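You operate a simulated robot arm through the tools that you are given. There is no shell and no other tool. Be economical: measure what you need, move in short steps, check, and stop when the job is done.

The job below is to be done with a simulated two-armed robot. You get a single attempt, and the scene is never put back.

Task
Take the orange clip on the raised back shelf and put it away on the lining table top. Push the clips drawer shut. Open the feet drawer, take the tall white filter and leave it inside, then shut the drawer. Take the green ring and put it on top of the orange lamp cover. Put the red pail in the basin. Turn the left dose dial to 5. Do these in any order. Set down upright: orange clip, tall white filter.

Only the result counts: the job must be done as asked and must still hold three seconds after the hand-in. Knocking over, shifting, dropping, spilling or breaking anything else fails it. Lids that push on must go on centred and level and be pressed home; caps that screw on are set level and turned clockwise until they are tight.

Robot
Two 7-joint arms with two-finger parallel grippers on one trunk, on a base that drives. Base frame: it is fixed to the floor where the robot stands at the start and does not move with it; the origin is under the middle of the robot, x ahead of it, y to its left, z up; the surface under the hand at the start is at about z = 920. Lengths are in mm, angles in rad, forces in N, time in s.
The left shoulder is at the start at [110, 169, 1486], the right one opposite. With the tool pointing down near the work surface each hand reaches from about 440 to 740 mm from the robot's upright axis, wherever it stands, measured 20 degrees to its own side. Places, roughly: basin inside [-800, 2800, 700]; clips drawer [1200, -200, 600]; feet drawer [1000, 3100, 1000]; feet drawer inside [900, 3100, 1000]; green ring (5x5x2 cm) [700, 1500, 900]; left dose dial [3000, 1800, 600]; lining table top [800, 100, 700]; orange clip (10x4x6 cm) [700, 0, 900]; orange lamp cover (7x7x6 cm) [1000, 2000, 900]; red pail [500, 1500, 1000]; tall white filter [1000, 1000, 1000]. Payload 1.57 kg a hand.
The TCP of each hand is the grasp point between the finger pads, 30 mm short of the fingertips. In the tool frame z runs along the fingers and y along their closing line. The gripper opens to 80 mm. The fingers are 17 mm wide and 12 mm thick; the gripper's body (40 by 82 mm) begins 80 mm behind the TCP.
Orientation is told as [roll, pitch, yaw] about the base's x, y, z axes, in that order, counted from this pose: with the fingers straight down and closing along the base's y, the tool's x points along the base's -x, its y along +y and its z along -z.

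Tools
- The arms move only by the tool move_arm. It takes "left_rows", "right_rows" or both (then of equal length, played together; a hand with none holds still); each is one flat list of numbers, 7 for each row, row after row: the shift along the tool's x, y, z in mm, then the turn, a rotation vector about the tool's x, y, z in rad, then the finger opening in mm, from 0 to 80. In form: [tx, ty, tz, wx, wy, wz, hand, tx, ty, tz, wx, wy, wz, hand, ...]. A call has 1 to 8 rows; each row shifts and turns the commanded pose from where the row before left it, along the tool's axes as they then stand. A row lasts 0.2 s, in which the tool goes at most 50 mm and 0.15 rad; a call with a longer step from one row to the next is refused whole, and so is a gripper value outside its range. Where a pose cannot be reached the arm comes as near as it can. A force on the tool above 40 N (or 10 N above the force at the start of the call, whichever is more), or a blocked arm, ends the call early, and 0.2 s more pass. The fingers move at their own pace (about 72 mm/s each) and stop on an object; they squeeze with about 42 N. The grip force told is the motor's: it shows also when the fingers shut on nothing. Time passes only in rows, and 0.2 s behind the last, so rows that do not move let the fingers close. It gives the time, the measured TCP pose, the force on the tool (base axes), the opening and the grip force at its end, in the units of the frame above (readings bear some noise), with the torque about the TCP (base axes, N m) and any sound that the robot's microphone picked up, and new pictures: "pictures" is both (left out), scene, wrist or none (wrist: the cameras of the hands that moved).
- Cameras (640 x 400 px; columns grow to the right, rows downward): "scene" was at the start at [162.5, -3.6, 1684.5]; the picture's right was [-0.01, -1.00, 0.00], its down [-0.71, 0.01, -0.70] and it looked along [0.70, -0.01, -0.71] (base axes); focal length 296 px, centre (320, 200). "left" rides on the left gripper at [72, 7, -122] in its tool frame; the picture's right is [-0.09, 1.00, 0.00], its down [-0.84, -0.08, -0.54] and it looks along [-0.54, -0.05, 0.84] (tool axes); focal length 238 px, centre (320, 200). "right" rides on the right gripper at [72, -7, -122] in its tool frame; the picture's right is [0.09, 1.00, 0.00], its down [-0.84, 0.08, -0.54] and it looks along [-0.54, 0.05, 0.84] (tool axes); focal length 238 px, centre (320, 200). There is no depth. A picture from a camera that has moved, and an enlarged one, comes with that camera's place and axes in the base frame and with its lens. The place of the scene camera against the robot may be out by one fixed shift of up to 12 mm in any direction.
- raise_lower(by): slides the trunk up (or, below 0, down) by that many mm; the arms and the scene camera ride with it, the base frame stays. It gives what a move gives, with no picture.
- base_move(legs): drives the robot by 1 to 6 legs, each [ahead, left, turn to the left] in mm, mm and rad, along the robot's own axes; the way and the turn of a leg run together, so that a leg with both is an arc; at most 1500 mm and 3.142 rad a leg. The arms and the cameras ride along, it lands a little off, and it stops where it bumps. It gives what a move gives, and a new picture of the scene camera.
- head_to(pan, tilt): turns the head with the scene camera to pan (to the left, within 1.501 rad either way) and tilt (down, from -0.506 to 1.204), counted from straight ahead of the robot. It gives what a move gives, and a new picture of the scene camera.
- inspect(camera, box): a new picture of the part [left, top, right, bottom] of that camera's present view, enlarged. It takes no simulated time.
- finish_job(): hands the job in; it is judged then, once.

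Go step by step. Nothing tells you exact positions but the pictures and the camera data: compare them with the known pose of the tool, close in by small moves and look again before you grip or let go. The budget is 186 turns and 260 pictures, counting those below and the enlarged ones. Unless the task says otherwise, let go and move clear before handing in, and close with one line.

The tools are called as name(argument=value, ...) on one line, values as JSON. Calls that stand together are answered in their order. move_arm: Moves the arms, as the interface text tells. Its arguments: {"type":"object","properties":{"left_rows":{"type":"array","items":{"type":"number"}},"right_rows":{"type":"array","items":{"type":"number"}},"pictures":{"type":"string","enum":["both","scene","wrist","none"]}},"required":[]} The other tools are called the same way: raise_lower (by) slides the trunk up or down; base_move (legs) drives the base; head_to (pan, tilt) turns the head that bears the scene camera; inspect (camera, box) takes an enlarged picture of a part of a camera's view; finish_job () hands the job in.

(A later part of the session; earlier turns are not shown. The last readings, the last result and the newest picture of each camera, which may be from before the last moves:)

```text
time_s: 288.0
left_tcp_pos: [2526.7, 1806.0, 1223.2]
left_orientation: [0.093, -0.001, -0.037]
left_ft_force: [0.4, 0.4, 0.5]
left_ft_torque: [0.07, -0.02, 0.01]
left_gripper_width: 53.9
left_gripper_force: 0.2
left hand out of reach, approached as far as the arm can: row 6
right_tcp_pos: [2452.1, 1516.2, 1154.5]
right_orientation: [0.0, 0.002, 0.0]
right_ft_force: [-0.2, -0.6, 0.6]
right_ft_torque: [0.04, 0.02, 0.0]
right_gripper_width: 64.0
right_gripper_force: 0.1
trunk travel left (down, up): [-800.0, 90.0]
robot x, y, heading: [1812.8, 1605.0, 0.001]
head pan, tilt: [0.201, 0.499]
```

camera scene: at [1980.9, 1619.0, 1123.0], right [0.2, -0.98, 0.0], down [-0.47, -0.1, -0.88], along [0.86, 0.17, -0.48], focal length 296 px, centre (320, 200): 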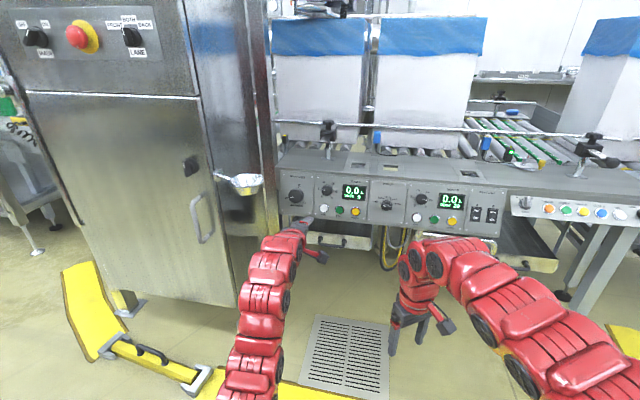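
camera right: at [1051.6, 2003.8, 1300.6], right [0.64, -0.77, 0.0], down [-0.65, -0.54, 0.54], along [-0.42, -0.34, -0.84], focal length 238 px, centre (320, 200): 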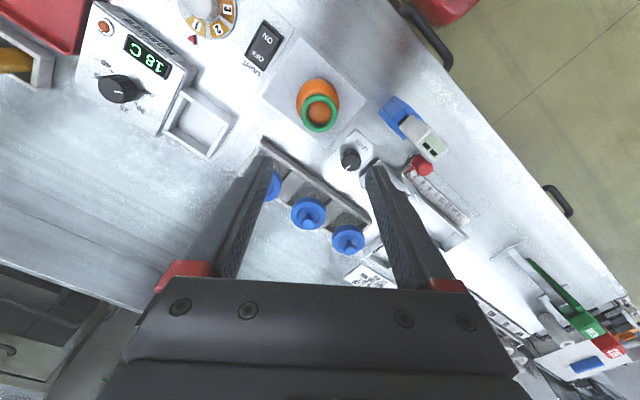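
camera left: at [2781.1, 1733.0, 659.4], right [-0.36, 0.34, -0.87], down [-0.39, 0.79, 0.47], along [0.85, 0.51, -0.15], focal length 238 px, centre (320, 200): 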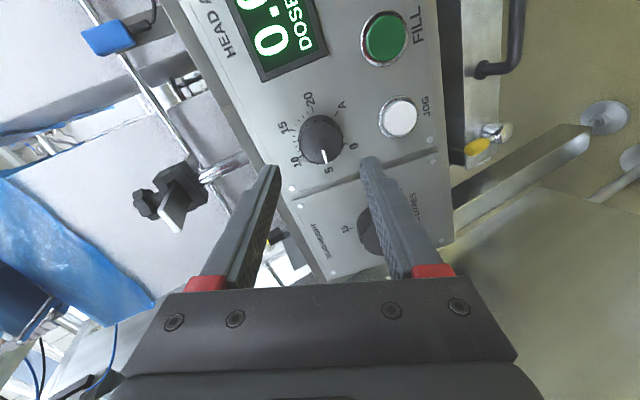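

I turn back to the bench side and strafe to the FEET drawer.

base_move(legs=[[60, 0, 0], [0, 0, 3.135], [0, -1480, 0]])

move_arm(left_rows=[0, 0, 0, 0.093, 0, -0.037, 54, 0, 0, 0, 0, 0, 0, 54], pictures="none")

head_to(pan=0, tilt=0.6)

```text
time_s: 302.2
left_tcp_pos: [1163.4, 2755.8, 1223.1]
left_orientation: [0.095, -0.003, 3.122]
left_ft_force: [-0.9, -0.5, 0.4]
left_ft_torque: [0.11, 0.04, -0.02]
left_gripper_width: 54.0
left_gripper_force: 0.1
right_tcp_pos: [1236.0, 3056.6, 1158.0]
right_orientation: [-0.002, -0.002, -3.137]
right_ft_force: [0.9, 0.3, 0.9]
right_ft_torque: [0.01, 0.06, -0.03]
right_gripper_width: 64.0
right_gripper_force: 0.0
trunk travel left (down, up): [-800.0, 90.0]
robot x, y, heading: [1878.0, 2972.6, -3.135]
head pan, tilt: [0.201, 0.499]
stopped in leg 3: the robot was blocked; the commanded pose is now the measured one
camera scene: at [1712.2, 2950.0, 1710.8], right [-0.2, 0.98, 0.0], down [0.47, 0.1, -0.88], along [-0.86, -0.18, -0.48], focal length 296 px, centre (320, 200)
```

scene: 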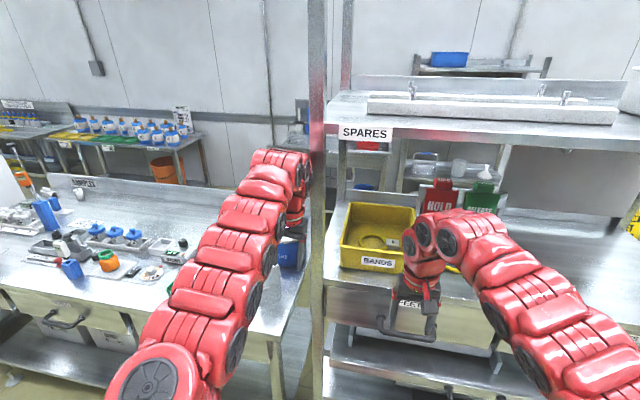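

```text
time_s: 302.8
left_tcp_pos: [1159.6, 2757.1, 1222.5]
left_orientation: [-0.001, 0.0, -3.126]
left_ft_force: [0.8, 0.2, 0.5]
left_ft_torque: [-0.03, 0.04, 0.03]
left_gripper_width: 53.7
left_gripper_force: 0.0
right_tcp_pos: [1231.9, 3059.1, 1155.7]
right_orientation: [-0.001, 0.0, -3.137]
right_ft_force: [0.1, 0.1, 0.2]
right_ft_torque: [-0.02, 0.06, 0.03]
right_gripper_width: 64.1
right_gripper_force: 0.0
trunk travel left (down, up): [-800.0, 90.0]
robot x, y, heading: [1874.0, 2972.9, -3.138]
head pan, tilt: [0.201, 0.499]
```

```text
time_s: 303.5
left_tcp_pos: [1158.8, 2757.7, 1220.5]
left_orientation: [0.001, -0.001, -3.124]
left_ft_force: [-0.8, 0.2, 0.2]
left_ft_torque: [0.03, -0.02, 0.0]
left_gripper_width: 53.8
left_gripper_force: 0.1
right_tcp_pos: [1231.5, 3058.6, 1155.3]
right_orientation: [0.0, 0.002, -3.137]
right_ft_force: [0.1, 0.4, -0.1]
right_ft_torque: [-0.04, 0.01, -0.01]
right_gripper_width: 64.0
right_gripper_force: 0.0
trunk travel left (down, up): [-800.0, 90.0]
robot x, y, heading: [1874.5, 2971.3, -3.138]
head pan, tilt: [0.0, 0.6]
camera scene: at [1705.1, 2969.9, 1700.8], right [-0.01, 1.0, 0.0], down [0.57, 0.0, -0.82], along [-0.82, 0.0, -0.57], focal length 296 px, centre (320, 200)
```

scene: 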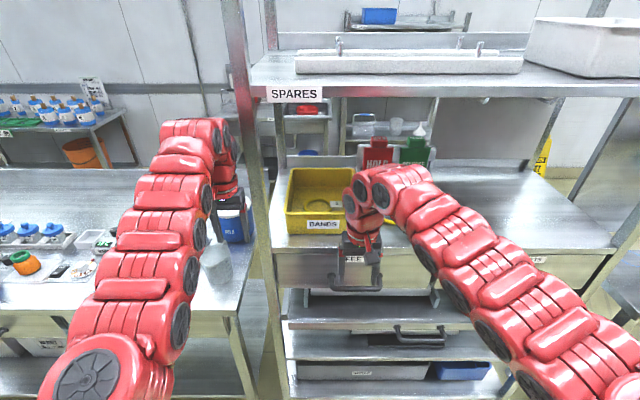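

The left hand touched the rack's post. I step left, then back, and go on at a greater distance.

base_move(legs=[[0, 50, 0], [-170, 0, 0], [0, -200, 0]])

inspect(camera="scene", box=[160, 60, 480, 340])

```text
time_s: 306.7
left_tcp_pos: [1328.7, 2907.8, 1221.0]
left_orientation: [-0.001, 0.0, -3.127]
left_ft_force: [0.2, 0.2, -0.4]
left_ft_torque: [-0.01, 0.01, 0.0]
left_gripper_width: 53.9
left_gripper_force: 0.1
right_tcp_pos: [1402.7, 3209.7, 1155.3]
right_orientation: [-0.004, 0.0, -3.139]
right_ft_force: [0.7, -0.6, -0.5]
right_ft_torque: [0.01, 0.03, 0.02]
right_gripper_width: 64.1
right_gripper_force: 0.0
trunk travel left (down, up): [-800.0, 90.0]
robot x, y, heading: [2046.1, 3125.2, -3.142]
head pan, tilt: [0.0, 0.6]
camera scene: at [1876.3, 3118.6, 1700.8], right [0.0, 1.0, 0.0], down [0.57, 0.0, -0.82], along [-0.82, 0.0, -0.57], focal length 296 px, centre (320, 200)
```

scene: 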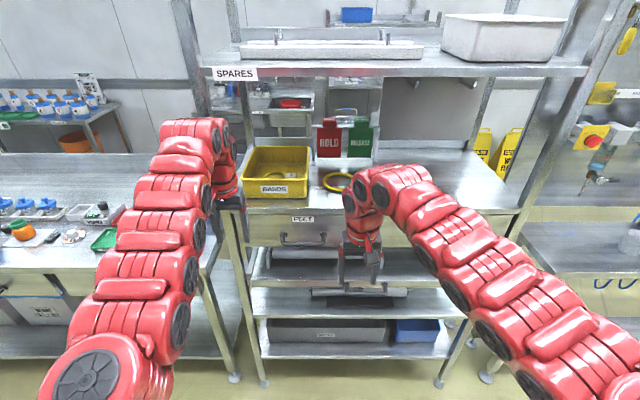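

```text
1.43 times, centred on (320, 200) of scene
camera zoom: at [1876.3, 3118.6, 1700.8], right [0.0, 1.0, 0.0], down [0.57, 0.0, -0.82], along [-0.82, 0.0, -0.57], focal length 423 px, centre (320, 200)
```

zoom: 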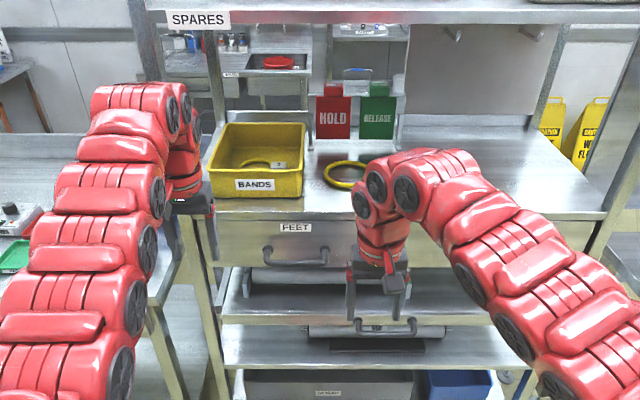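

The FEET handle is near [1135, 3057, 1020]. I line up the left hand over it and look with its camera.

base_move(legs=[[0, -150, 0], [110, 0, 0]])

move_arm(left_rows=[0, 0, 0, 0, 0, 0, 0, 0, 0, 0, 0, 0, 0, 0, 0, 0, 0, 0, 0, 0, 0], pictures="wrist")

```text
time_s: 308.9
left_tcp_pos: [1220.9, 3056.6, 1221.1]
left_orientation: [0.002, 0.0, -3.124]
left_ft_force: [-0.4, 0.3, 0.2]
left_ft_torque: [0.01, 0.02, -0.01]
left_gripper_width: 53.9
left_gripper_force: 0.0
right_tcp_pos: [1292.8, 3357.7, 1155.5]
right_orientation: [0.001, 0.002, -3.135]
right_ft_force: [0.3, 0.3, 0.4]
right_ft_torque: [-0.03, 0.02, -0.01]
right_gripper_width: 63.9
right_gripper_force: 0.1
trunk travel left (down, up): [-800.0, 90.0]
robot x, y, heading: [1935.4, 3270.4, -3.138]
head pan, tilt: [0.0, 0.6]
camera scene: at [1768.2, 3270.0, 1701.0], right [-0.01, 1.0, 0.0], down [0.56, 0.0, -0.83], along [-0.83, 0.0, -0.56], focal length 296 px, centre (320, 200)
```

scene: 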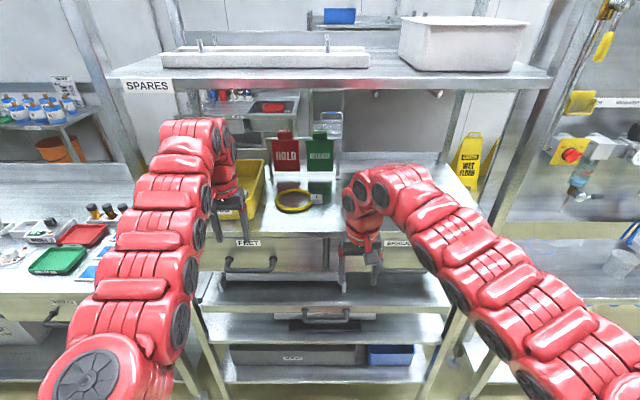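

```text
time_s: 309.7
left_tcp_pos: [1218.3, 3057.4, 1219.5]
left_orientation: [0.003, 0.0, -3.124]
left_ft_force: [-0.3, 1.3, -0.1]
left_ft_torque: [0.02, -0.03, -0.02]
left_gripper_width: 0.0
left_gripper_force: 20.8
right_tcp_pos: [1291.3, 3357.8, 1155.0]
right_orientation: [-0.001, 0.003, -3.135]
right_ft_force: [-0.1, 0.4, 0.0]
right_ft_torque: [0.0, -0.01, 0.03]
right_gripper_width: 64.1
right_gripper_force: 0.0
trunk travel left (down, up): [-800.0, 90.0]
robot x, y, heading: [1937.6, 3271.2, -3.141]
head pan, tilt: [0.0, 0.6]
camera left: at [1292.0, 3052.2, 1343.1], right [-0.07, -1.0, 0.0], down [-0.84, 0.06, 0.54], along [-0.54, 0.04, -0.84], focal length 238 px, centre (320, 200)
```

left: 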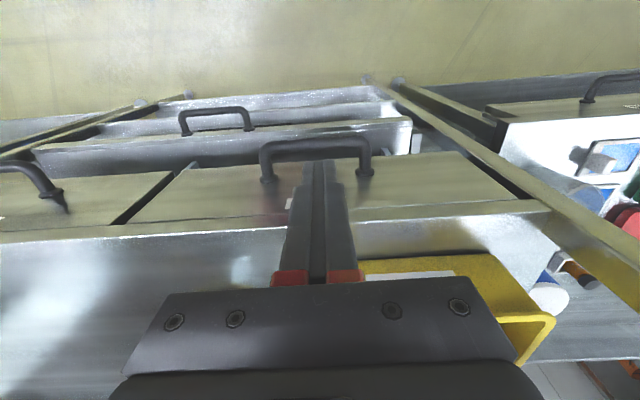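

I need its height exactly: I back 70 mm, lower 90 mm and look again for a second bearing.

base_move(legs=[[-70, 0, 0]])

raise_lower(by=-90)

inspect(camera="left", box=[0, 0, 640, 400])

```text
time_s: 310.7
left_tcp_pos: [1284.7, 3057.1, 1219.1]
left_orientation: [0.002, 0.003, -3.124]
left_ft_force: [-0.3, -0.2, 0.1]
left_ft_torque: [0.02, 0.0, 0.01]
left_gripper_width: 0.0
left_gripper_force: 22.0
right_tcp_pos: [1359.0, 3357.4, 1153.2]
right_orientation: [0.0, 0.004, -3.134]
right_ft_force: [0.1, 0.2, -0.2]
right_ft_torque: [-0.02, -0.05, 0.02]
right_gripper_width: 63.9
right_gripper_force: 0.0
trunk travel left (down, up): [-800.0, 90.0]
robot x, y, heading: [2003.2, 3274.3, -3.138]
head pan, tilt: [0.0, 0.6]
camera scene: at [1831.0, 3269.3, 1700.2], right [-0.01, 1.0, 0.0], down [0.57, 0.0, -0.82], along [-0.82, 0.0, -0.57], focal length 296 px, centre (320, 200)
```

scene: 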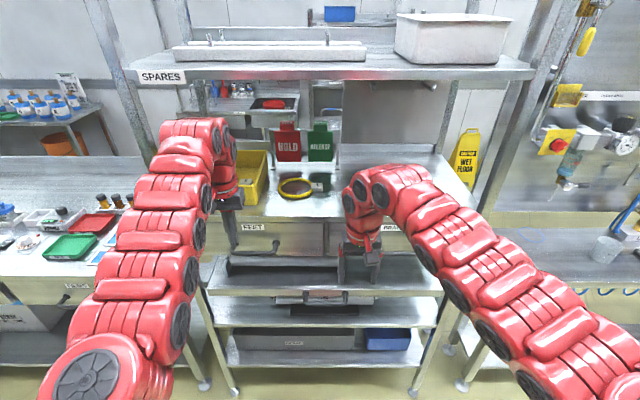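

```text
time_s: 311.9
left_tcp_pos: [1289.3, 3057.0, 1131.7]
left_orientation: [0.004, -0.002, -3.124]
left_ft_force: [0.1, -0.2, 0.4]
left_ft_torque: [0.05, -0.02, -0.01]
left_gripper_width: 0.0
left_gripper_force: 21.8
right_tcp_pos: [1362.3, 3357.8, 1065.9]
right_orientation: [0.0, 0.001, -3.137]
right_ft_force: [-0.6, -0.5, 0.7]
right_ft_torque: [0.01, -0.01, 0.03]
right_gripper_width: 64.2
right_gripper_force: 0.0
trunk travel left (down, up): [-710.0, 180.0]
robot x, y, heading: [2004.2, 3270.4, -3.133]
head pan, tilt: [0.0, 0.6]
```

```text
1.00 times, centred on (320, 200) of left (not enlarged: the box is as wide or as high as the picture)
camera zoom: at [1362.5, 3052.6, 1254.3], right [-0.07, -1.0, 0.0], down [-0.84, 0.06, 0.54], along [-0.54, 0.04, -0.84], focal length 238 px, centre (320, 200)
```

zoom: 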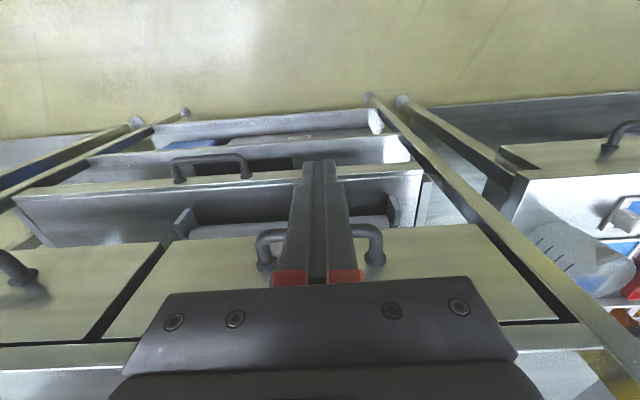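

The handle bar is at [1188, 3066, 1046], the drawer front at x ≈ 1140. I put the closed fingers into the gap behind the bar from above.

base_move(legs=[[127, -9, 0]])

inspect(camera="left", box=[0, 0, 640, 400])

```text
time_s: 313.2
left_tcp_pos: [1163.0, 3064.2, 1131.0]
left_orientation: [0.001, -0.001, -3.124]
left_ft_force: [0.1, 0.3, -0.1]
left_ft_torque: [0.03, -0.02, 0.01]
left_gripper_width: 0.0
left_gripper_force: 21.4
right_tcp_pos: [1236.2, 3367.0, 1065.6]
right_orientation: [0.0, -0.001, -3.135]
right_ft_force: [0.8, -1.3, -0.3]
right_ft_torque: [0.01, 0.01, 0.02]
right_gripper_width: 64.2
right_gripper_force: 0.0
trunk travel left (down, up): [-710.0, 180.0]
robot x, y, heading: [1877.9, 3279.3, -3.136]
head pan, tilt: [0.0, 0.6]
camera scene: at [1711.0, 3277.5, 1611.0], right [-0.01, 1.0, 0.0], down [0.56, 0.0, -0.83], along [-0.83, 0.0, -0.56], focal length 296 px, centre (320, 200)
```

scene: 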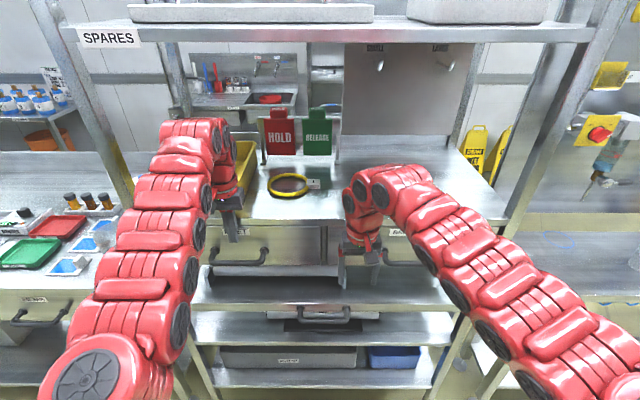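

```text
1.00 times, centred on (320, 200) of left (not enlarged: the box is as wide or as high as the picture)
camera zoom: at [1236.7, 3060.6, 1254.2], right [-0.07, -1.0, 0.0], down [-0.84, 0.06, 0.54], along [-0.54, 0.04, -0.84], focal length 238 px, centre (320, 200)
```

zoom: 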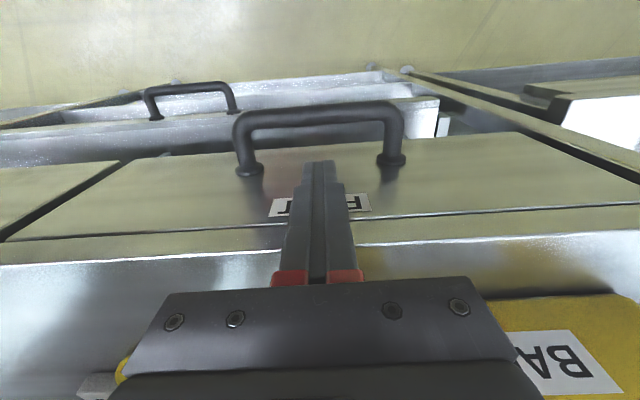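

The fingers are above the gap. I lower them behind the bar.

move_arm(left_rows=[0, 0, 25, 0, 0, 0, 0, 0, 0, 25, 0, 0, 0, 0, 0, 0, 25, 0, 0, 0, 0], pictures="wrist")

```text
time_s: 313.9
left_tcp_pos: [1162.1, 3065.8, 1079.8]
left_orientation: [0.001, -0.012, -3.128]
left_ft_force: [8.5, 0.6, 12.3]
left_ft_torque: [0.5, 0.87, -0.35]
left_gripper_width: 0.0
left_gripper_force: 21.5
right_tcp_pos: [1236.5, 3366.4, 1066.2]
right_orientation: [0.0, 0.002, -3.137]
right_ft_force: [0.9, 0.2, -0.3]
right_ft_torque: [0.01, -0.03, -0.01]
right_gripper_width: 64.2
right_gripper_force: 0.1
trunk travel left (down, up): [-710.0, 180.0]
robot x, y, heading: [1878.5, 3281.5, -3.14]
head pan, tilt: [0.0, 0.6]
stopped in row 3 (left hand): the force on the tool passed its limit at 56 N (the readings are from after the stop); the commanded pose is now the measured one
camera left: at [1237.0, 3061.1, 1202.0], right [-0.08, -1.0, 0.0], down [-0.83, 0.07, 0.55], along [-0.55, 0.04, -0.84], focal length 238 px, centre (320, 200)
```

left: 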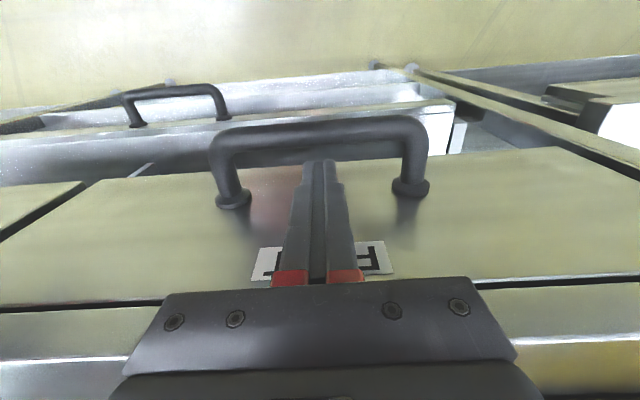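

Something light stopped the fingers near the front. I shift 8 mm outward and try lower again gently.

move_arm(left_rows=[4, 0, -4, 0, 0.012, 0, 0, 4, 0, 0, 0, 0, 0, 0, 0, 0, 10, 0, 0, 0, 0, 0, 0, 10, 0, 0, 0, 0, 0, 0, 10, 0, 0, 0, 0], pictures="wrist")

```text
time_s: 314.8
left_tcp_pos: [1168.4, 3063.9, 1079.3]
left_orientation: [0.003, -0.017, -3.124]
left_ft_force: [5.6, 2.3, 15.4]
left_ft_torque: [0.09, 0.79, -0.14]
left_gripper_width: 0.4
left_gripper_force: 21.4
right_tcp_pos: [1237.0, 3366.7, 1067.7]
right_orientation: [0.0, -0.001, -3.136]
right_ft_force: [-1.0, 0.6, 0.7]
right_ft_torque: [0.03, 0.02, 0.01]
right_gripper_width: 64.0
right_gripper_force: 0.2
trunk travel left (down, up): [-710.0, 180.0]
robot x, y, heading: [1877.8, 3282.4, -3.133]
head pan, tilt: [0.0, 0.6]
stopped in row 4 (left hand): the force on the tool passed its limit at 49 N (the readings are from after the stop); the commanded pose is now the measured one
camera left: at [1243.1, 3060.2, 1201.1], right [-0.08, -1.0, 0.01], down [-0.83, 0.07, 0.56], along [-0.56, 0.04, -0.83], focal length 238 px, centre (320, 200)
```

left: 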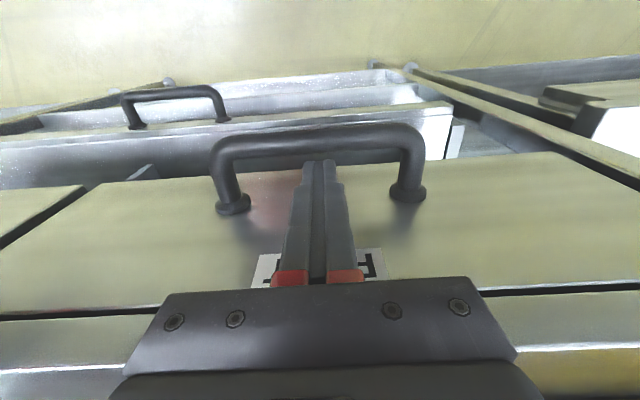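

The bar is thick and its inner edge is near x 1172, leaving a gap too narrow for both fingers side by side. I raise the hand and turn it 90° to grip the bar with one finger behind it.

move_arm(left_rows=[0, 0, -35, 0, 0.017, 0, 30, 0, 0, -35, 0, 0, -0.15, 60, 0, 0, 0, 0, 0, -0.15, 60, 0, 0, 0, 0, 0, -0.15, 60, 0, 0, 0, 0, 0, -0.15, 60, 0, 0, 0, 0, 0, -0.15, 60, 0, 0, 0, 0, 0, -0.15, 60, 0, 0, 0, 0, 0, -0.15, 60], pictures="none")

move_arm(left_rows=[0, 0, 0, 0, 0, -0.15, 60, 0, 0, 0, 0, 0, -0.15, 60, 0, 0, 0, 0, 0, -0.15, 60, 0, 0, 0, 0, 0, -0.07, 60], pictures="wrist")

```text
time_s: 315.9
left_tcp_pos: [1174.3, 3072.0, 1146.5]
left_orientation: [0.008, 0.017, -2.626]
left_ft_force: [21.4, 7.2, 8.1]
left_ft_torque: [0.2, 0.52, -0.93]
left_gripper_width: 55.6
left_gripper_force: 0.0
right_tcp_pos: [1239.3, 3368.0, 1067.4]
right_orientation: [0.003, -0.001, -3.138]
right_ft_force: [0.2, -0.3, 0.0]
right_ft_torque: [-0.04, 0.01, 0.0]
right_gripper_width: 64.2
right_gripper_force: 0.0
trunk travel left (down, up): [-710.0, 180.0]
robot x, y, heading: [1876.6, 3280.9, -3.134]
head pan, tilt: [0.0, 0.6]
stopped in row 5 (left hand): the force on the tool passed its limit at 47 N (the readings are from after the stop); the commanded pose is now the measured one
```

```text
time_s: 316.4
left_tcp_pos: [1178.3, 3075.3, 1146.1]
left_orientation: [0.01, 0.025, -2.497]
left_ft_force: [26.2, 9.5, 13.6]
left_ft_torque: [0.25, 0.72, -0.98]
left_gripper_width: 51.2
left_gripper_force: 0.1
right_tcp_pos: [1240.2, 3369.0, 1068.1]
right_orientation: [0.002, -0.002, -3.137]
right_ft_force: [0.4, 0.4, -0.4]
right_ft_torque: [0.05, -0.03, 0.02]
right_gripper_width: 63.9
right_gripper_force: 0.1
trunk travel left (down, up): [-710.0, 180.0]
robot x, y, heading: [1879.5, 3278.8, -3.134]
head pan, tilt: [0.0, 0.6]
stopped in row 2 (left hand): the force on the tool passed its limit at 44 N (the readings are from after the stop); the commanded pose is now the measured one
camera left: at [1236.6, 3114.9, 1271.6], right [0.52, -0.85, 0.01], down [-0.73, -0.44, 0.52], along [-0.44, -0.28, -0.85], focal length 238 px, centre (320, 200)
```

left: 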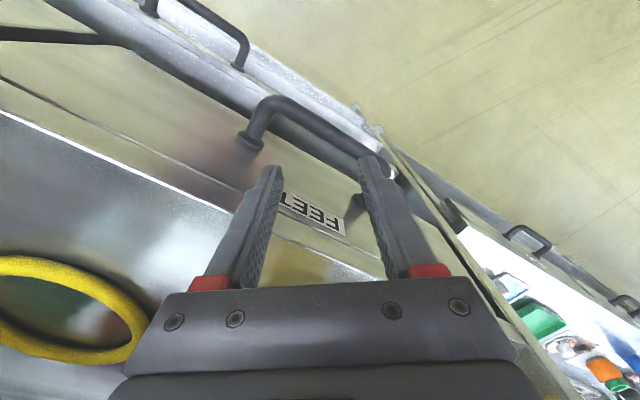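

The fingers meet the table's edge (its top is higher than I took it, z ≈ 1140). I withdraw and will instead grip the bar from the front with the hand pitched forward, as I did at the dial.

move_arm(left_rows=[20, 0, -10, 0, 0, 0, 40, 0, 0, -40, 0, 0, 0, 40, 0, 0, -30, 0, 0, 0, 40], pictures="none")

base_move(legs=[[-250, 0, 0]])

move_arm(left_rows=[0, 0, 0, 0, -0.0, 0.15, 40, 0, 0, 0, 0, 0, 0.15, 40, 0, 0, 0, 0, 0, 0.15, 40, 0, 0, 0, 0, 0, 0.15, 40, 0, 0, 0, 0, -0.149, 0, 40, 0, 0, 0, 0, -0.149, 0, 40, 0, 0, 0, 0, -0.149, 0, 40, 0, 0, 0, 0, -0.149, 0, 40], pictures="wrist")

```text
time_s: 317.2
left_tcp_pos: [1176.4, 3085.6, 1163.8]
left_orientation: [0.012, 0.024, -2.49]
left_ft_force: [-0.4, 0.0, -0.1]
left_ft_torque: [-0.01, 0.01, 0.01]
left_gripper_width: 39.9
left_gripper_force: 0.1
left hand out of reach, approached as far as the arm can: row 2, 3
right_tcp_pos: [1236.3, 3368.9, 1064.5]
right_orientation: [0.0, 0.004, -3.14]
right_ft_force: [0.1, -0.2, -0.6]
right_ft_torque: [0.0, -0.03, 0.02]
right_gripper_width: 63.7
right_gripper_force: 0.1
trunk travel left (down, up): [-710.0, 180.0]
robot x, y, heading: [1878.2, 3283.4, -3.136]
head pan, tilt: [0.0, 0.6]
```

```text
time_s: 319.0
left_tcp_pos: [1425.4, 3085.6, 1164.1]
left_orientation: [0.011, 0.026, -2.491]
left_ft_force: [-1.3, -1.1, -0.4]
left_ft_torque: [-0.01, 0.06, 0.01]
left_gripper_width: 40.0
left_gripper_force: 0.0
right_tcp_pos: [1486.3, 3368.0, 1065.4]
right_orientation: [0.0, 0.003, -3.138]
right_ft_force: [-0.8, 1.0, -0.2]
right_ft_torque: [-0.04, 0.02, 0.01]
right_gripper_width: 64.1
right_gripper_force: 0.1
trunk travel left (down, up): [-710.0, 180.0]
robot x, y, heading: [2131.7, 3284.7, -3.137]
head pan, tilt: [0.0, 0.6]
camera scene: at [1960.5, 3279.3, 1610.7], right [0.0, 1.0, 0.0], down [0.57, 0.0, -0.82], along [-0.82, 0.0, -0.57], focal length 296 px, centre (320, 200)
```

scene: 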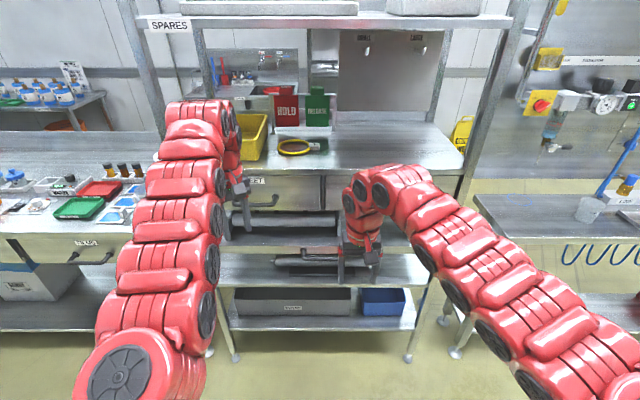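

```text
time_s: 320.8
left_tcp_pos: [1415.1, 3083.0, 1164.9]
left_orientation: [-0.004, -0.572, -3.089]
left_ft_force: [-0.2, -1.0, -0.7]
left_ft_torque: [0.02, 0.01, -0.01]
left_gripper_width: 40.1
left_gripper_force: 0.1
left hand out of reach, approached as far as the arm can: row 7, 8
right_tcp_pos: [1486.9, 3367.8, 1064.8]
right_orientation: [-0.001, 0.003, -3.138]
right_ft_force: [0.3, 0.2, 0.6]
right_ft_torque: [0.03, 0.02, 0.0]
right_gripper_width: 64.0
right_gripper_force: 0.0
trunk travel left (down, up): [-710.0, 180.0]
robot x, y, heading: [2129.1, 3283.5, -3.137]
head pan, tilt: [0.0, 0.6]
camera left: at [1542.7, 3084.8, 1228.3], right [-0.03, -1.0, 0.05], down [-0.41, 0.05, 0.91], along [-0.91, 0.0, -0.41], focal length 238 px, centre (320, 200)
```

left: 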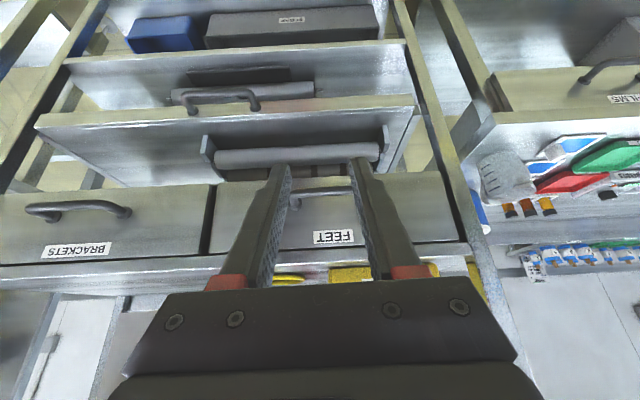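

I continue pitching while reaching forward, then roll the hand so that the fingers close vertically.

move_arm(left_rows=[-15, 0, 12, 0, -0.14, 0, 60, -14, 0, 15, 0, -0.14, 0, 60, -10, 0, 18, 0, -0.14, 0, 60, -8, 0, 20, 0, -0.14, 0, 60, -5, 0, 20, 0, -0.14, 0, 60, 0, 0, 0, 0, 0, -0.149, 60, 0, 0, 0, 0, 0, -0.149, 60, 0, 0, 0, 0, 0, -0.149, 60], pictures="none")

move_arm(left_rows=[0, 0, 0, 0, 0, -0.149, 60, 0, 0, 0, 0, 0, -0.149, 60, 0, 0, 0, 0, 0, -0.149, 60, 0, 0, 0, 0, 0, -0.149, 60, 0, 0, 0, 0, 0, -0.149, 60, 0, 0, 0, 0, 0, -0.149, 60, 0, 0, 0, 0, 0, -0.149, 60], pictures="both")

```text
time_s: 322.6
left_tcp_pos: [1315.5, 3080.4, 1148.2]
left_orientation: [-0.953, -1.033, -2.066]
left_ft_force: [-0.1, 0.4, 0.3]
left_ft_torque: [0.01, -0.02, -0.03]
left_gripper_width: 59.8
left_gripper_force: 0.1
right_tcp_pos: [1487.4, 3369.8, 1064.5]
right_orientation: [0.0, 0.004, -3.139]
right_ft_force: [-1.0, 0.0, 0.7]
right_ft_torque: [0.0, 0.03, 0.01]
right_gripper_width: 64.1
right_gripper_force: 0.1
trunk travel left (down, up): [-710.0, 180.0]
robot x, y, heading: [2126.6, 3282.4, -3.136]
head pan, tilt: [0.0, 0.6]
```

```text
time_s: 324.2
left_tcp_pos: [1312.6, 3081.0, 1147.0]
left_orientation: [-1.27, -0.07, -1.544]
left_ft_force: [-0.6, -0.8, 0.2]
left_ft_torque: [-0.01, -0.01, 0.0]
left_gripper_width: 60.2
left_gripper_force: 0.0
right_tcp_pos: [1487.7, 3368.8, 1063.8]
right_orientation: [-0.002, 0.003, -3.139]
right_ft_force: [0.2, 0.3, -0.1]
right_ft_torque: [0.01, 0.0, 0.0]
right_gripper_width: 64.2
right_gripper_force: 0.0
trunk travel left (down, up): [-710.0, 180.0]
robot x, y, heading: [2128.1, 3284.8, -3.137]
head pan, tilt: [0.0, 0.6]
camera scene: at [1961.3, 3279.4, 1610.8], right [0.0, 1.0, 0.0], down [0.57, 0.0, -0.82], along [-0.82, 0.0, -0.57], focal length 296 px, centre (320, 200)
camera left: at [1431.4, 3159.1, 1173.5], right [0.3, -0.15, -0.94], down [0.52, -0.8, 0.29], along [-0.8, -0.57, -0.16], focal length 238 px, centre (320, 200)
```

scene: 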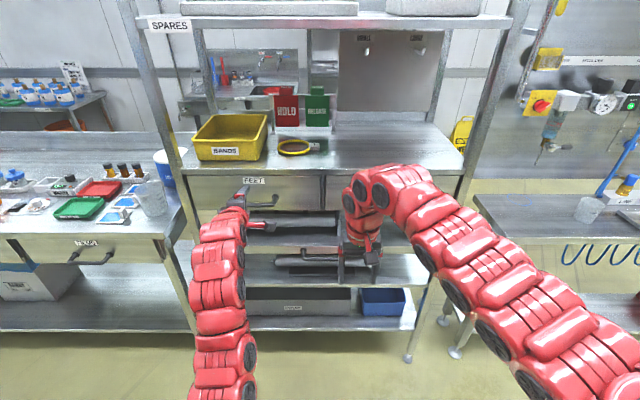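
left: 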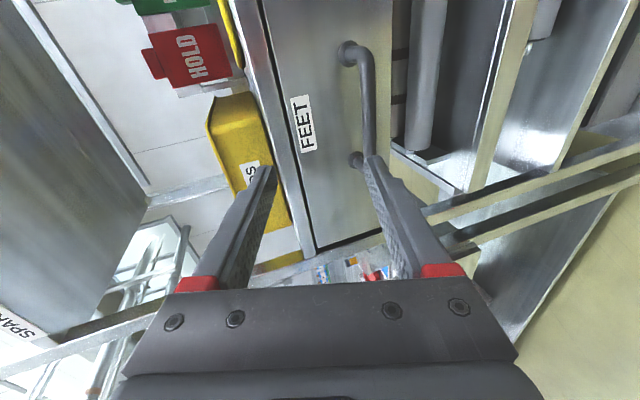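

The fingers now close vertically, pointing into the drawer front. I move down in front of the bar and check.

move_arm(left_rows=[-2, 28, 34, 0, 0, 0, 64, -2, 28, 34, 0, 0, 0, 64], pictures="wrist")

```text
time_s: 324.8
left_tcp_pos: [1264.4, 3068.7, 1072.5]
left_orientation: [-1.268, -0.072, -1.543]
left_ft_force: [-0.3, 0.5, 0.2]
left_ft_torque: [0.01, 0.0, -0.01]
left_gripper_width: 64.1
left_gripper_force: 0.1
right_tcp_pos: [1486.9, 3367.5, 1065.1]
right_orientation: [0.001, 0.003, -3.139]
right_ft_force: [0.0, -0.2, 0.6]
right_ft_torque: [0.0, -0.03, 0.04]
right_gripper_width: 63.9
right_gripper_force: 0.0
trunk travel left (down, up): [-710.0, 180.0]
robot x, y, heading: [2127.8, 3287.9, -3.144]
head pan, tilt: [0.0, 0.6]
camera left: at [1382.2, 3147.5, 1098.3], right [0.3, -0.15, -0.94], down [0.52, -0.8, 0.29], along [-0.8, -0.57, -0.16], focal length 238 px, centre (320, 200)
```

left: 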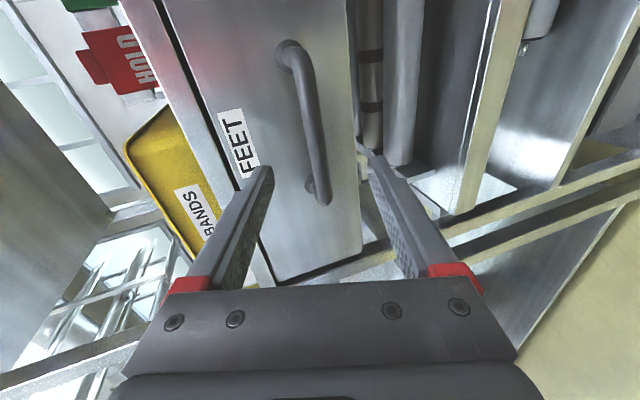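

The bar lies between the fingers. I advance 72 mm and close.

move_arm(left_rows=[0, -1, 36, 0, 0, 0, 64, 0, -1, 36, 0, 0, 0, 64], pictures="wrist")

```text
time_s: 325.4
left_tcp_pos: [1196.9, 3065.9, 1052.4]
left_orientation: [-1.268, -0.071, -1.543]
left_ft_force: [0.2, 1.1, -0.8]
left_ft_torque: [0.0, -0.01, 0.02]
left_gripper_width: 64.0
left_gripper_force: 0.1
right_tcp_pos: [1485.4, 3368.3, 1063.2]
right_orientation: [-0.002, 0.003, -3.136]
right_ft_force: [0.0, -0.4, 0.8]
right_ft_torque: [0.02, -0.02, 0.01]
right_gripper_width: 63.9
right_gripper_force: 0.1
trunk travel left (down, up): [-710.0, 180.0]
robot x, y, heading: [2125.6, 3282.6, -3.133]
head pan, tilt: [0.0, 0.6]
camera left: at [1313.6, 3144.4, 1077.9], right [0.3, -0.15, -0.94], down [0.52, -0.8, 0.3], along [-0.8, -0.58, -0.16], focal length 238 px, centre (320, 200)
```

left: 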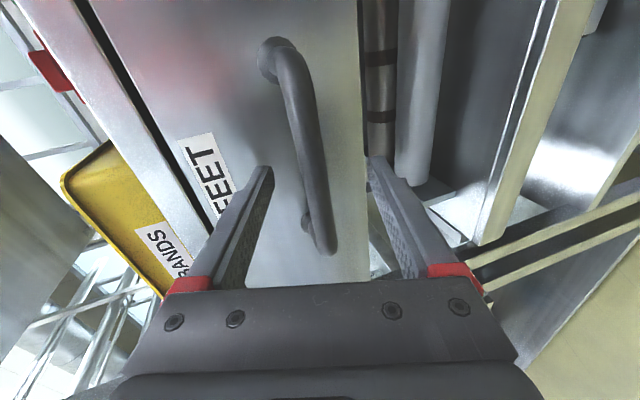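

move_arm(left_rows=[0, 0, 0, 0, 0, 0, 0, 0, 0, 0, 0, 0, 0, 0, 0, 0, 0, 0, 0, 0, 0, 0, 0, 0, 0, 0, 0, 0], pictures="wrist")

```text
time_s: 326.4
left_tcp_pos: [1196.6, 3066.9, 1054.2]
left_orientation: [-1.271, -0.071, -1.544]
left_ft_force: [-1.9, -1.2, 4.8]
left_ft_torque: [0.54, 0.06, 0.17]
left_gripper_width: 16.6
left_gripper_force: 32.0
right_tcp_pos: [1487.3, 3368.7, 1064.9]
right_orientation: [0.0, 0.0, -3.137]
right_ft_force: [0.1, -0.2, -0.4]
right_ft_torque: [-0.01, 0.02, 0.01]
right_gripper_width: 63.8
right_gripper_force: 0.1
trunk travel left (down, up): [-710.0, 180.0]
robot x, y, heading: [2130.3, 3285.3, -3.139]
head pan, tilt: [0.0, 0.6]
camera left: at [1314.5, 3144.3, 1080.0], right [0.3, -0.15, -0.94], down [0.52, -0.8, 0.29], along [-0.8, -0.57, -0.16], focal length 238 px, centre (320, 200)
```

left: 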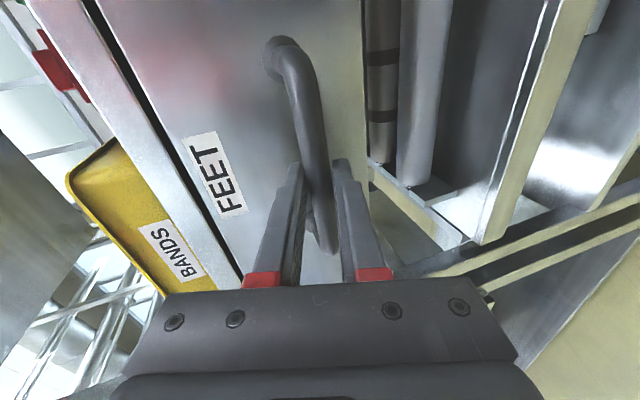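

The bar is gripped (16.6 mm). I pull the drawer out by backing the base.

base_move(legs=[[-150, 0, 0]])

inspect(camera="left", box=[0, 0, 640, 400])

```text
time_s: 327.8
left_tcp_pos: [1345.4, 3066.9, 1053.8]
left_orientation: [-1.268, -0.073, -1.543]
left_ft_force: [-1.6, -5.8, 4.4]
left_ft_torque: [0.46, 0.22, 0.41]
left_gripper_width: 16.6
left_gripper_force: 32.3
right_tcp_pos: [1635.8, 3368.9, 1066.1]
right_orientation: [-0.001, 0.0, -3.138]
right_ft_force: [0.8, -0.8, 0.6]
right_ft_torque: [0.0, -0.02, 0.0]
right_gripper_width: 64.1
right_gripper_force: 0.1
trunk travel left (down, up): [-710.0, 180.0]
robot x, y, heading: [2278.5, 3284.4, -3.135]
head pan, tilt: [0.0, 0.6]
camera scene: at [2110.3, 3279.0, 1611.0], right [0.0, 1.0, 0.0], down [0.56, 0.0, -0.83], along [-0.83, 0.0, -0.56], focal length 296 px, centre (320, 200)
```

scene: 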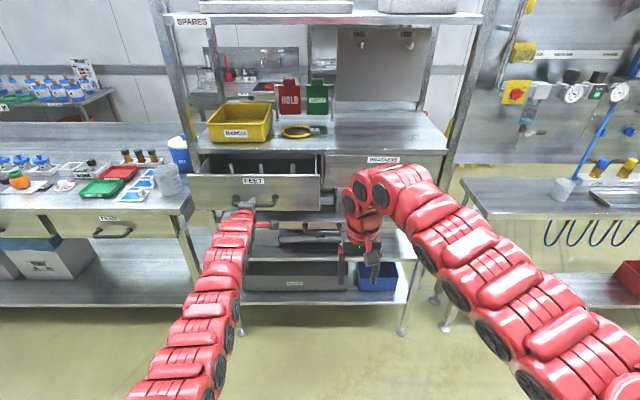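

```text
1.00 times, centred on (320, 200) of left (not enlarged: the box is as wide or as high as the picture)
camera zoom: at [1462.9, 3144.4, 1080.0], right [0.3, -0.15, -0.94], down [0.52, -0.8, 0.29], along [-0.8, -0.57, -0.16], focal length 238 px, centre (320, 200)
```

zoom: 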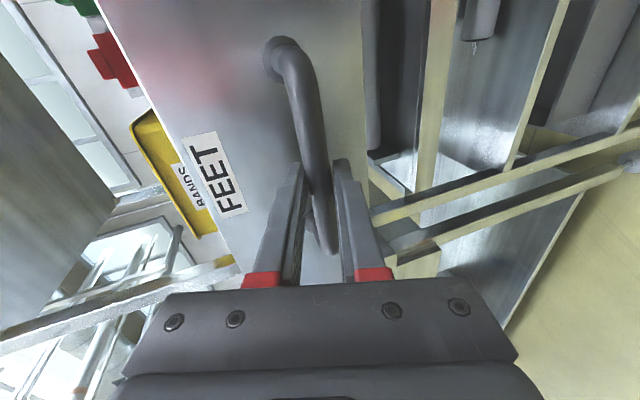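

The drawer slides open nicely. I pull a further 70 mm and look inside.

base_move(legs=[[-70, 0, 0]])

inspect(camera="scene", box=[160, 90, 360, 230])

```text
time_s: 328.8
left_tcp_pos: [1416.3, 3065.4, 1055.0]
left_orientation: [-1.269, -0.072, -1.541]
left_ft_force: [0.1, -2.6, 1.2]
left_ft_torque: [0.49, 0.18, 0.35]
left_gripper_width: 16.9
left_gripper_force: 31.2
right_tcp_pos: [1706.4, 3369.9, 1066.1]
right_orientation: [0.001, 0.002, -3.139]
right_ft_force: [0.3, 0.7, 0.0]
right_ft_torque: [0.0, 0.02, 0.0]
right_gripper_width: 64.0
right_gripper_force: 0.0
trunk travel left (down, up): [-710.0, 180.0]
robot x, y, heading: [2349.7, 3284.6, -3.138]
head pan, tilt: [0.0, 0.6]
camera scene: at [2181.0, 3279.6, 1611.1], right [0.0, 1.0, 0.0], down [0.56, 0.0, -0.83], along [-0.83, 0.0, -0.56], focal length 296 px, centre (320, 200)
```

scene: 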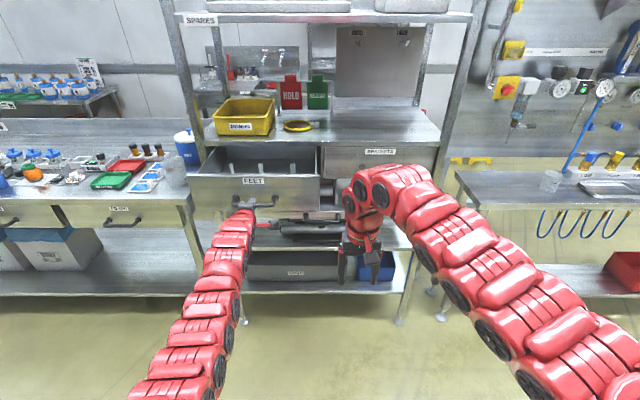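

```text
2.86 times, centred on (260, 160) of scene
camera zoom: at [2181.0, 3279.6, 1611.1], right [0.0, 1.0, 0.0], down [0.56, 0.0, -0.83], along [-0.83, 0.0, -0.56], focal length 846 px, centre (491, 314)
```

zoom: 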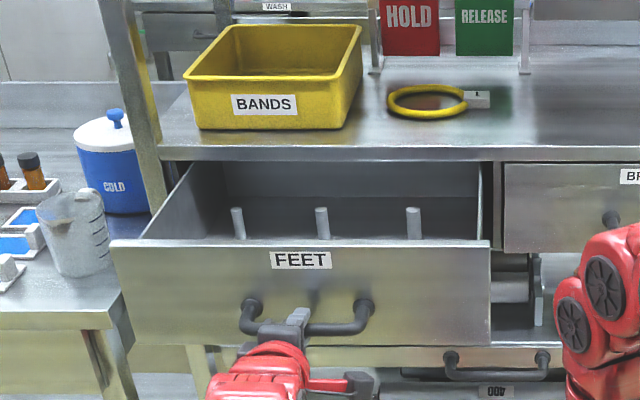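

Three machine feet stand in the drawer, with free room around them. I release the handle, back off and return the left hand to pointing down.

move_arm(left_rows=[0, 0, 0, 0, 0, 0, 60, 0, 0, 0, 0, 0, 0, 60, 0, 0, -45, 0, 0, 0, 60, 0, 0, -45, 0, 0, 0, 60], pictures="none")

move_arm(left_rows=[0, 0, 0, 0, 0, 0.149, 60, 0, 0, 0, 0, 0, 0.149, 60, 0, 0, 0, 0, 0, 0.149, 60, 0, 0, 0, 0, 0, 0.149, 60, 0, 0, 0, 0, 0, 0.149, 60, 0, 0, 0, 0, 0, 0.149, 60, 0, 0, 0, 0, 0, 0.149, 60, 0, 0, 0, 0, 0, 0.149, 60], pictures="none")

base_move(legs=[[-60, 0, 0], [0, 300, 0]])

move_arm(left_rows=[0, 0, 0, 0, 0, 0.149, 60, 0, 0, 0, 0, 0.149, 0, 60, 0, 0, 0, 0, 0.149, 0, 60, 0, 0, 0, 0, 0.149, 0, 60, 0, 0, 0, 0, 0.149, 0, 60, 0, 0, 0, 0, 0.149, 0, 60, 0, 0, 0, 0, 0.149, 0, 60, 0, 0, 0, 0, 0.149, 0, 60], pictures="none")

```text
time_s: 329.8
left_tcp_pos: [1500.4, 3069.7, 1083.2]
left_orientation: [-1.269, -0.072, -1.542]
left_ft_force: [0.2, 0.4, -0.4]
left_ft_torque: [0.0, -0.03, -0.01]
left_gripper_width: 60.1
left_gripper_force: 0.1
right_tcp_pos: [1705.3, 3371.2, 1066.2]
right_orientation: [0.002, 0.001, -3.141]
right_ft_force: [0.5, -0.2, -0.1]
right_ft_torque: [0.01, 0.0, 0.03]
right_gripper_width: 64.0
right_gripper_force: 0.1
trunk travel left (down, up): [-710.0, 180.0]
robot x, y, heading: [2345.7, 3282.2, -3.133]
head pan, tilt: [0.0, 0.6]
```

```text
time_s: 331.6
left_tcp_pos: [1501.1, 3070.6, 1080.6]
left_orientation: [-0.76, -1.151, -2.286]
left_ft_force: [-0.5, 0.3, 0.6]
left_ft_torque: [-0.02, 0.0, -0.03]
left_gripper_width: 60.1
left_gripper_force: 0.1
right_tcp_pos: [1704.1, 3370.4, 1065.1]
right_orientation: [0.0, 0.002, -3.14]
right_ft_force: [-0.6, -0.5, 0.6]
right_ft_torque: [0.0, -0.02, 0.04]
right_gripper_width: 64.0
right_gripper_force: 0.1
trunk travel left (down, up): [-710.0, 180.0]
robot x, y, heading: [2347.8, 3281.4, -3.142]
head pan, tilt: [0.0, 0.6]
```

```text
time_s: 334.2
left_tcp_pos: [1561.7, 2772.0, 1080.2]
left_orientation: [-0.764, -1.148, -2.285]
left_ft_force: [0.0, 0.5, 0.4]
left_ft_torque: [-0.01, 0.0, -0.02]
left_gripper_width: 60.1
left_gripper_force: 0.1
right_tcp_pos: [1765.5, 3072.2, 1066.3]
right_orientation: [0.001, 0.001, 3.143]
right_ft_force: [0.1, -0.3, 0.9]
right_ft_torque: [0.01, 0.02, 0.01]
right_gripper_width: 64.1
right_gripper_force: 0.1
trunk travel left (down, up): [-710.0, 180.0]
robot x, y, heading: [2406.6, 2985.7, -3.146]
head pan, tilt: [0.0, 0.6]
camera scene: at [2240.0, 2980.2, 1610.8], right [0.0, 1.0, 0.0], down [0.57, 0.0, -0.82], along [-0.82, 0.0, -0.57], focal length 296 px, centre (320, 200)
```

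scene: 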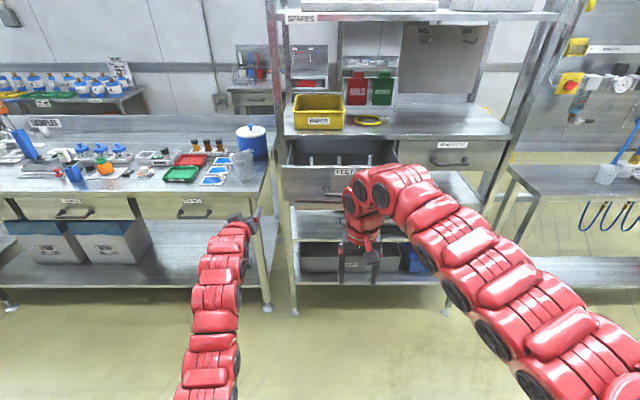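

```text
time_s: 336.0
left_tcp_pos: [1607.4, 2764.9, 1077.2]
left_orientation: [-0.155, -0.319, -3.001]
left_ft_force: [-0.1, -0.2, 0.7]
left_ft_torque: [-0.02, 0.0, -0.03]
left_gripper_width: 59.8
left_gripper_force: 0.1
left hand out of reach, approached as far as the arm can: row 7, 8
right_tcp_pos: [1764.9, 3071.2, 1065.9]
right_orientation: [0.001, 0.002, 3.141]
right_ft_force: [0.2, -0.2, -0.7]
right_ft_torque: [-0.01, -0.01, -0.04]
right_gripper_width: 64.1
right_gripper_force: 0.0
trunk travel left (down, up): [-710.0, 180.0]
robot x, y, heading: [2403.6, 2984.0, -3.14]
head pan, tilt: [0.0, 0.6]
```

move_arm(left_rows=[38, 0, -12, 0, 0, 0.07, 60, 38, 0, -12, 0, 0, 0.07, 60, 0, 0, 0, -0.078, 0.1, 0, 60, 0, 0, 0, -0.077, 0.1, 0, 60, 0, 0, 0, 0, 0.12, 0, 60], pictures="none")

raise_lower(by=130)

base_move(legs=[[350, 0, 0], [0, 1400, 0], [0, 650, 0]])

head_to(pan=-0.1, tilt=0.75)

```text
time_s: 337.2
left_tcp_pos: [1687.4, 2771.2, 1074.2]
left_orientation: [0.052, -0.016, 3.135]
left_ft_force: [0.2, -0.1, 0.4]
left_ft_torque: [0.0, -0.01, 0.03]
left_gripper_width: 60.0
left_gripper_force: 0.0
right_tcp_pos: [1766.5, 3072.8, 1065.0]
right_orientation: [0.0, 0.001, 3.14]
right_ft_force: [0.5, 0.5, 0.8]
right_ft_torque: [0.03, 0.04, 0.03]
right_gripper_width: 64.0
right_gripper_force: 0.1
trunk travel left (down, up): [-710.0, 180.0]
robot x, y, heading: [2409.7, 2983.1, 3.14]
head pan, tilt: [0.0, 0.6]
```

```text
time_s: 338.8
left_tcp_pos: [1685.6, 2770.0, 1204.8]
left_orientation: [0.051, -0.017, 3.138]
left_ft_force: [-0.4, -0.4, -0.2]
left_ft_torque: [0.04, 0.01, 0.01]
left_gripper_width: 60.1
left_gripper_force: 0.0
right_tcp_pos: [1765.8, 3070.7, 1194.5]
right_orientation: [-0.002, 0.002, 3.143]
right_ft_force: [0.1, -0.2, -0.7]
right_ft_torque: [0.02, -0.04, 0.0]
right_gripper_width: 63.9
right_gripper_force: 0.0
trunk travel left (down, up): [-840.0, 50.0]
robot x, y, heading: [2406.5, 2984.8, -3.141]
head pan, tilt: [0.0, 0.6]
```

```text
time_s: 350.8
left_tcp_pos: [1322.9, 726.1, 1205.6]
left_orientation: [0.053, -0.019, 3.123]
left_ft_force: [0.9, -0.1, 0.0]
left_ft_torque: [-0.03, -0.02, -0.02]
left_gripper_width: 59.7
left_gripper_force: 0.0
right_tcp_pos: [1407.7, 1025.6, 1195.4]
right_orientation: [-0.001, 0.001, 3.129]
right_ft_force: [0.9, -0.1, 0.5]
right_ft_torque: [-0.02, 0.01, -0.03]
right_gripper_width: 64.2
right_gripper_force: 0.1
trunk travel left (down, up): [-840.0, 50.0]
robot x, y, heading: [2042.6, 932.6, 3.131]
head pan, tilt: [0.0, 0.6]
camera scene: at [1879.3, 930.2, 1740.8], right [0.01, 1.0, 0.0], down [0.57, -0.01, -0.82], along [-0.82, 0.01, -0.57], focal length 296 px, centre (320, 200)
```

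scene: 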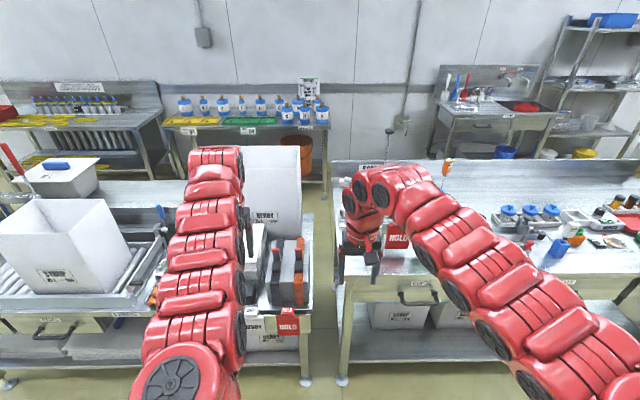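

```text
time_s: 351.5
left_tcp_pos: [1322.8, 725.2, 1204.1]
left_orientation: [0.05, -0.018, 3.125]
left_ft_force: [0.1, 0.5, -0.7]
left_ft_torque: [0.0, 0.0, -0.03]
left_gripper_width: 60.2
left_gripper_force: 0.1
right_tcp_pos: [1405.5, 1026.3, 1195.3]
right_orientation: [0.0, 0.002, 3.128]
right_ft_force: [-0.3, -0.5, 0.4]
right_ft_torque: [-0.02, 0.0, 0.01]
right_gripper_width: 64.1
right_gripper_force: 0.0
trunk travel left (down, up): [-840.0, 50.0]
robot x, y, heading: [2046.5, 927.9, 3.13]
head pan, tilt: [-0.099, 0.75]
camera scene: at [1885.2, 937.0, 1728.0], right [0.11, 0.99, 0.0], down [0.68, -0.08, -0.73], along [-0.73, 0.08, -0.68], focal length 296 px, centre (320, 200)
```

scene: 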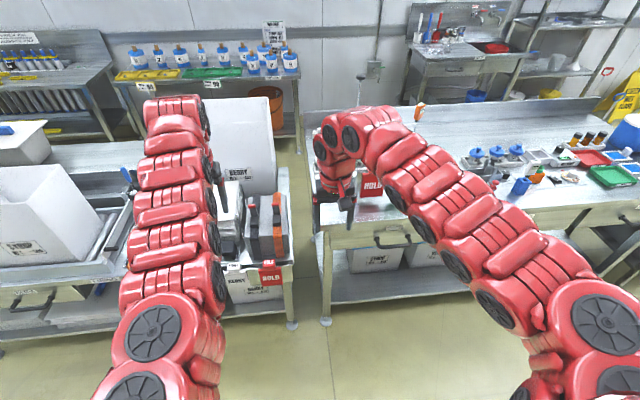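

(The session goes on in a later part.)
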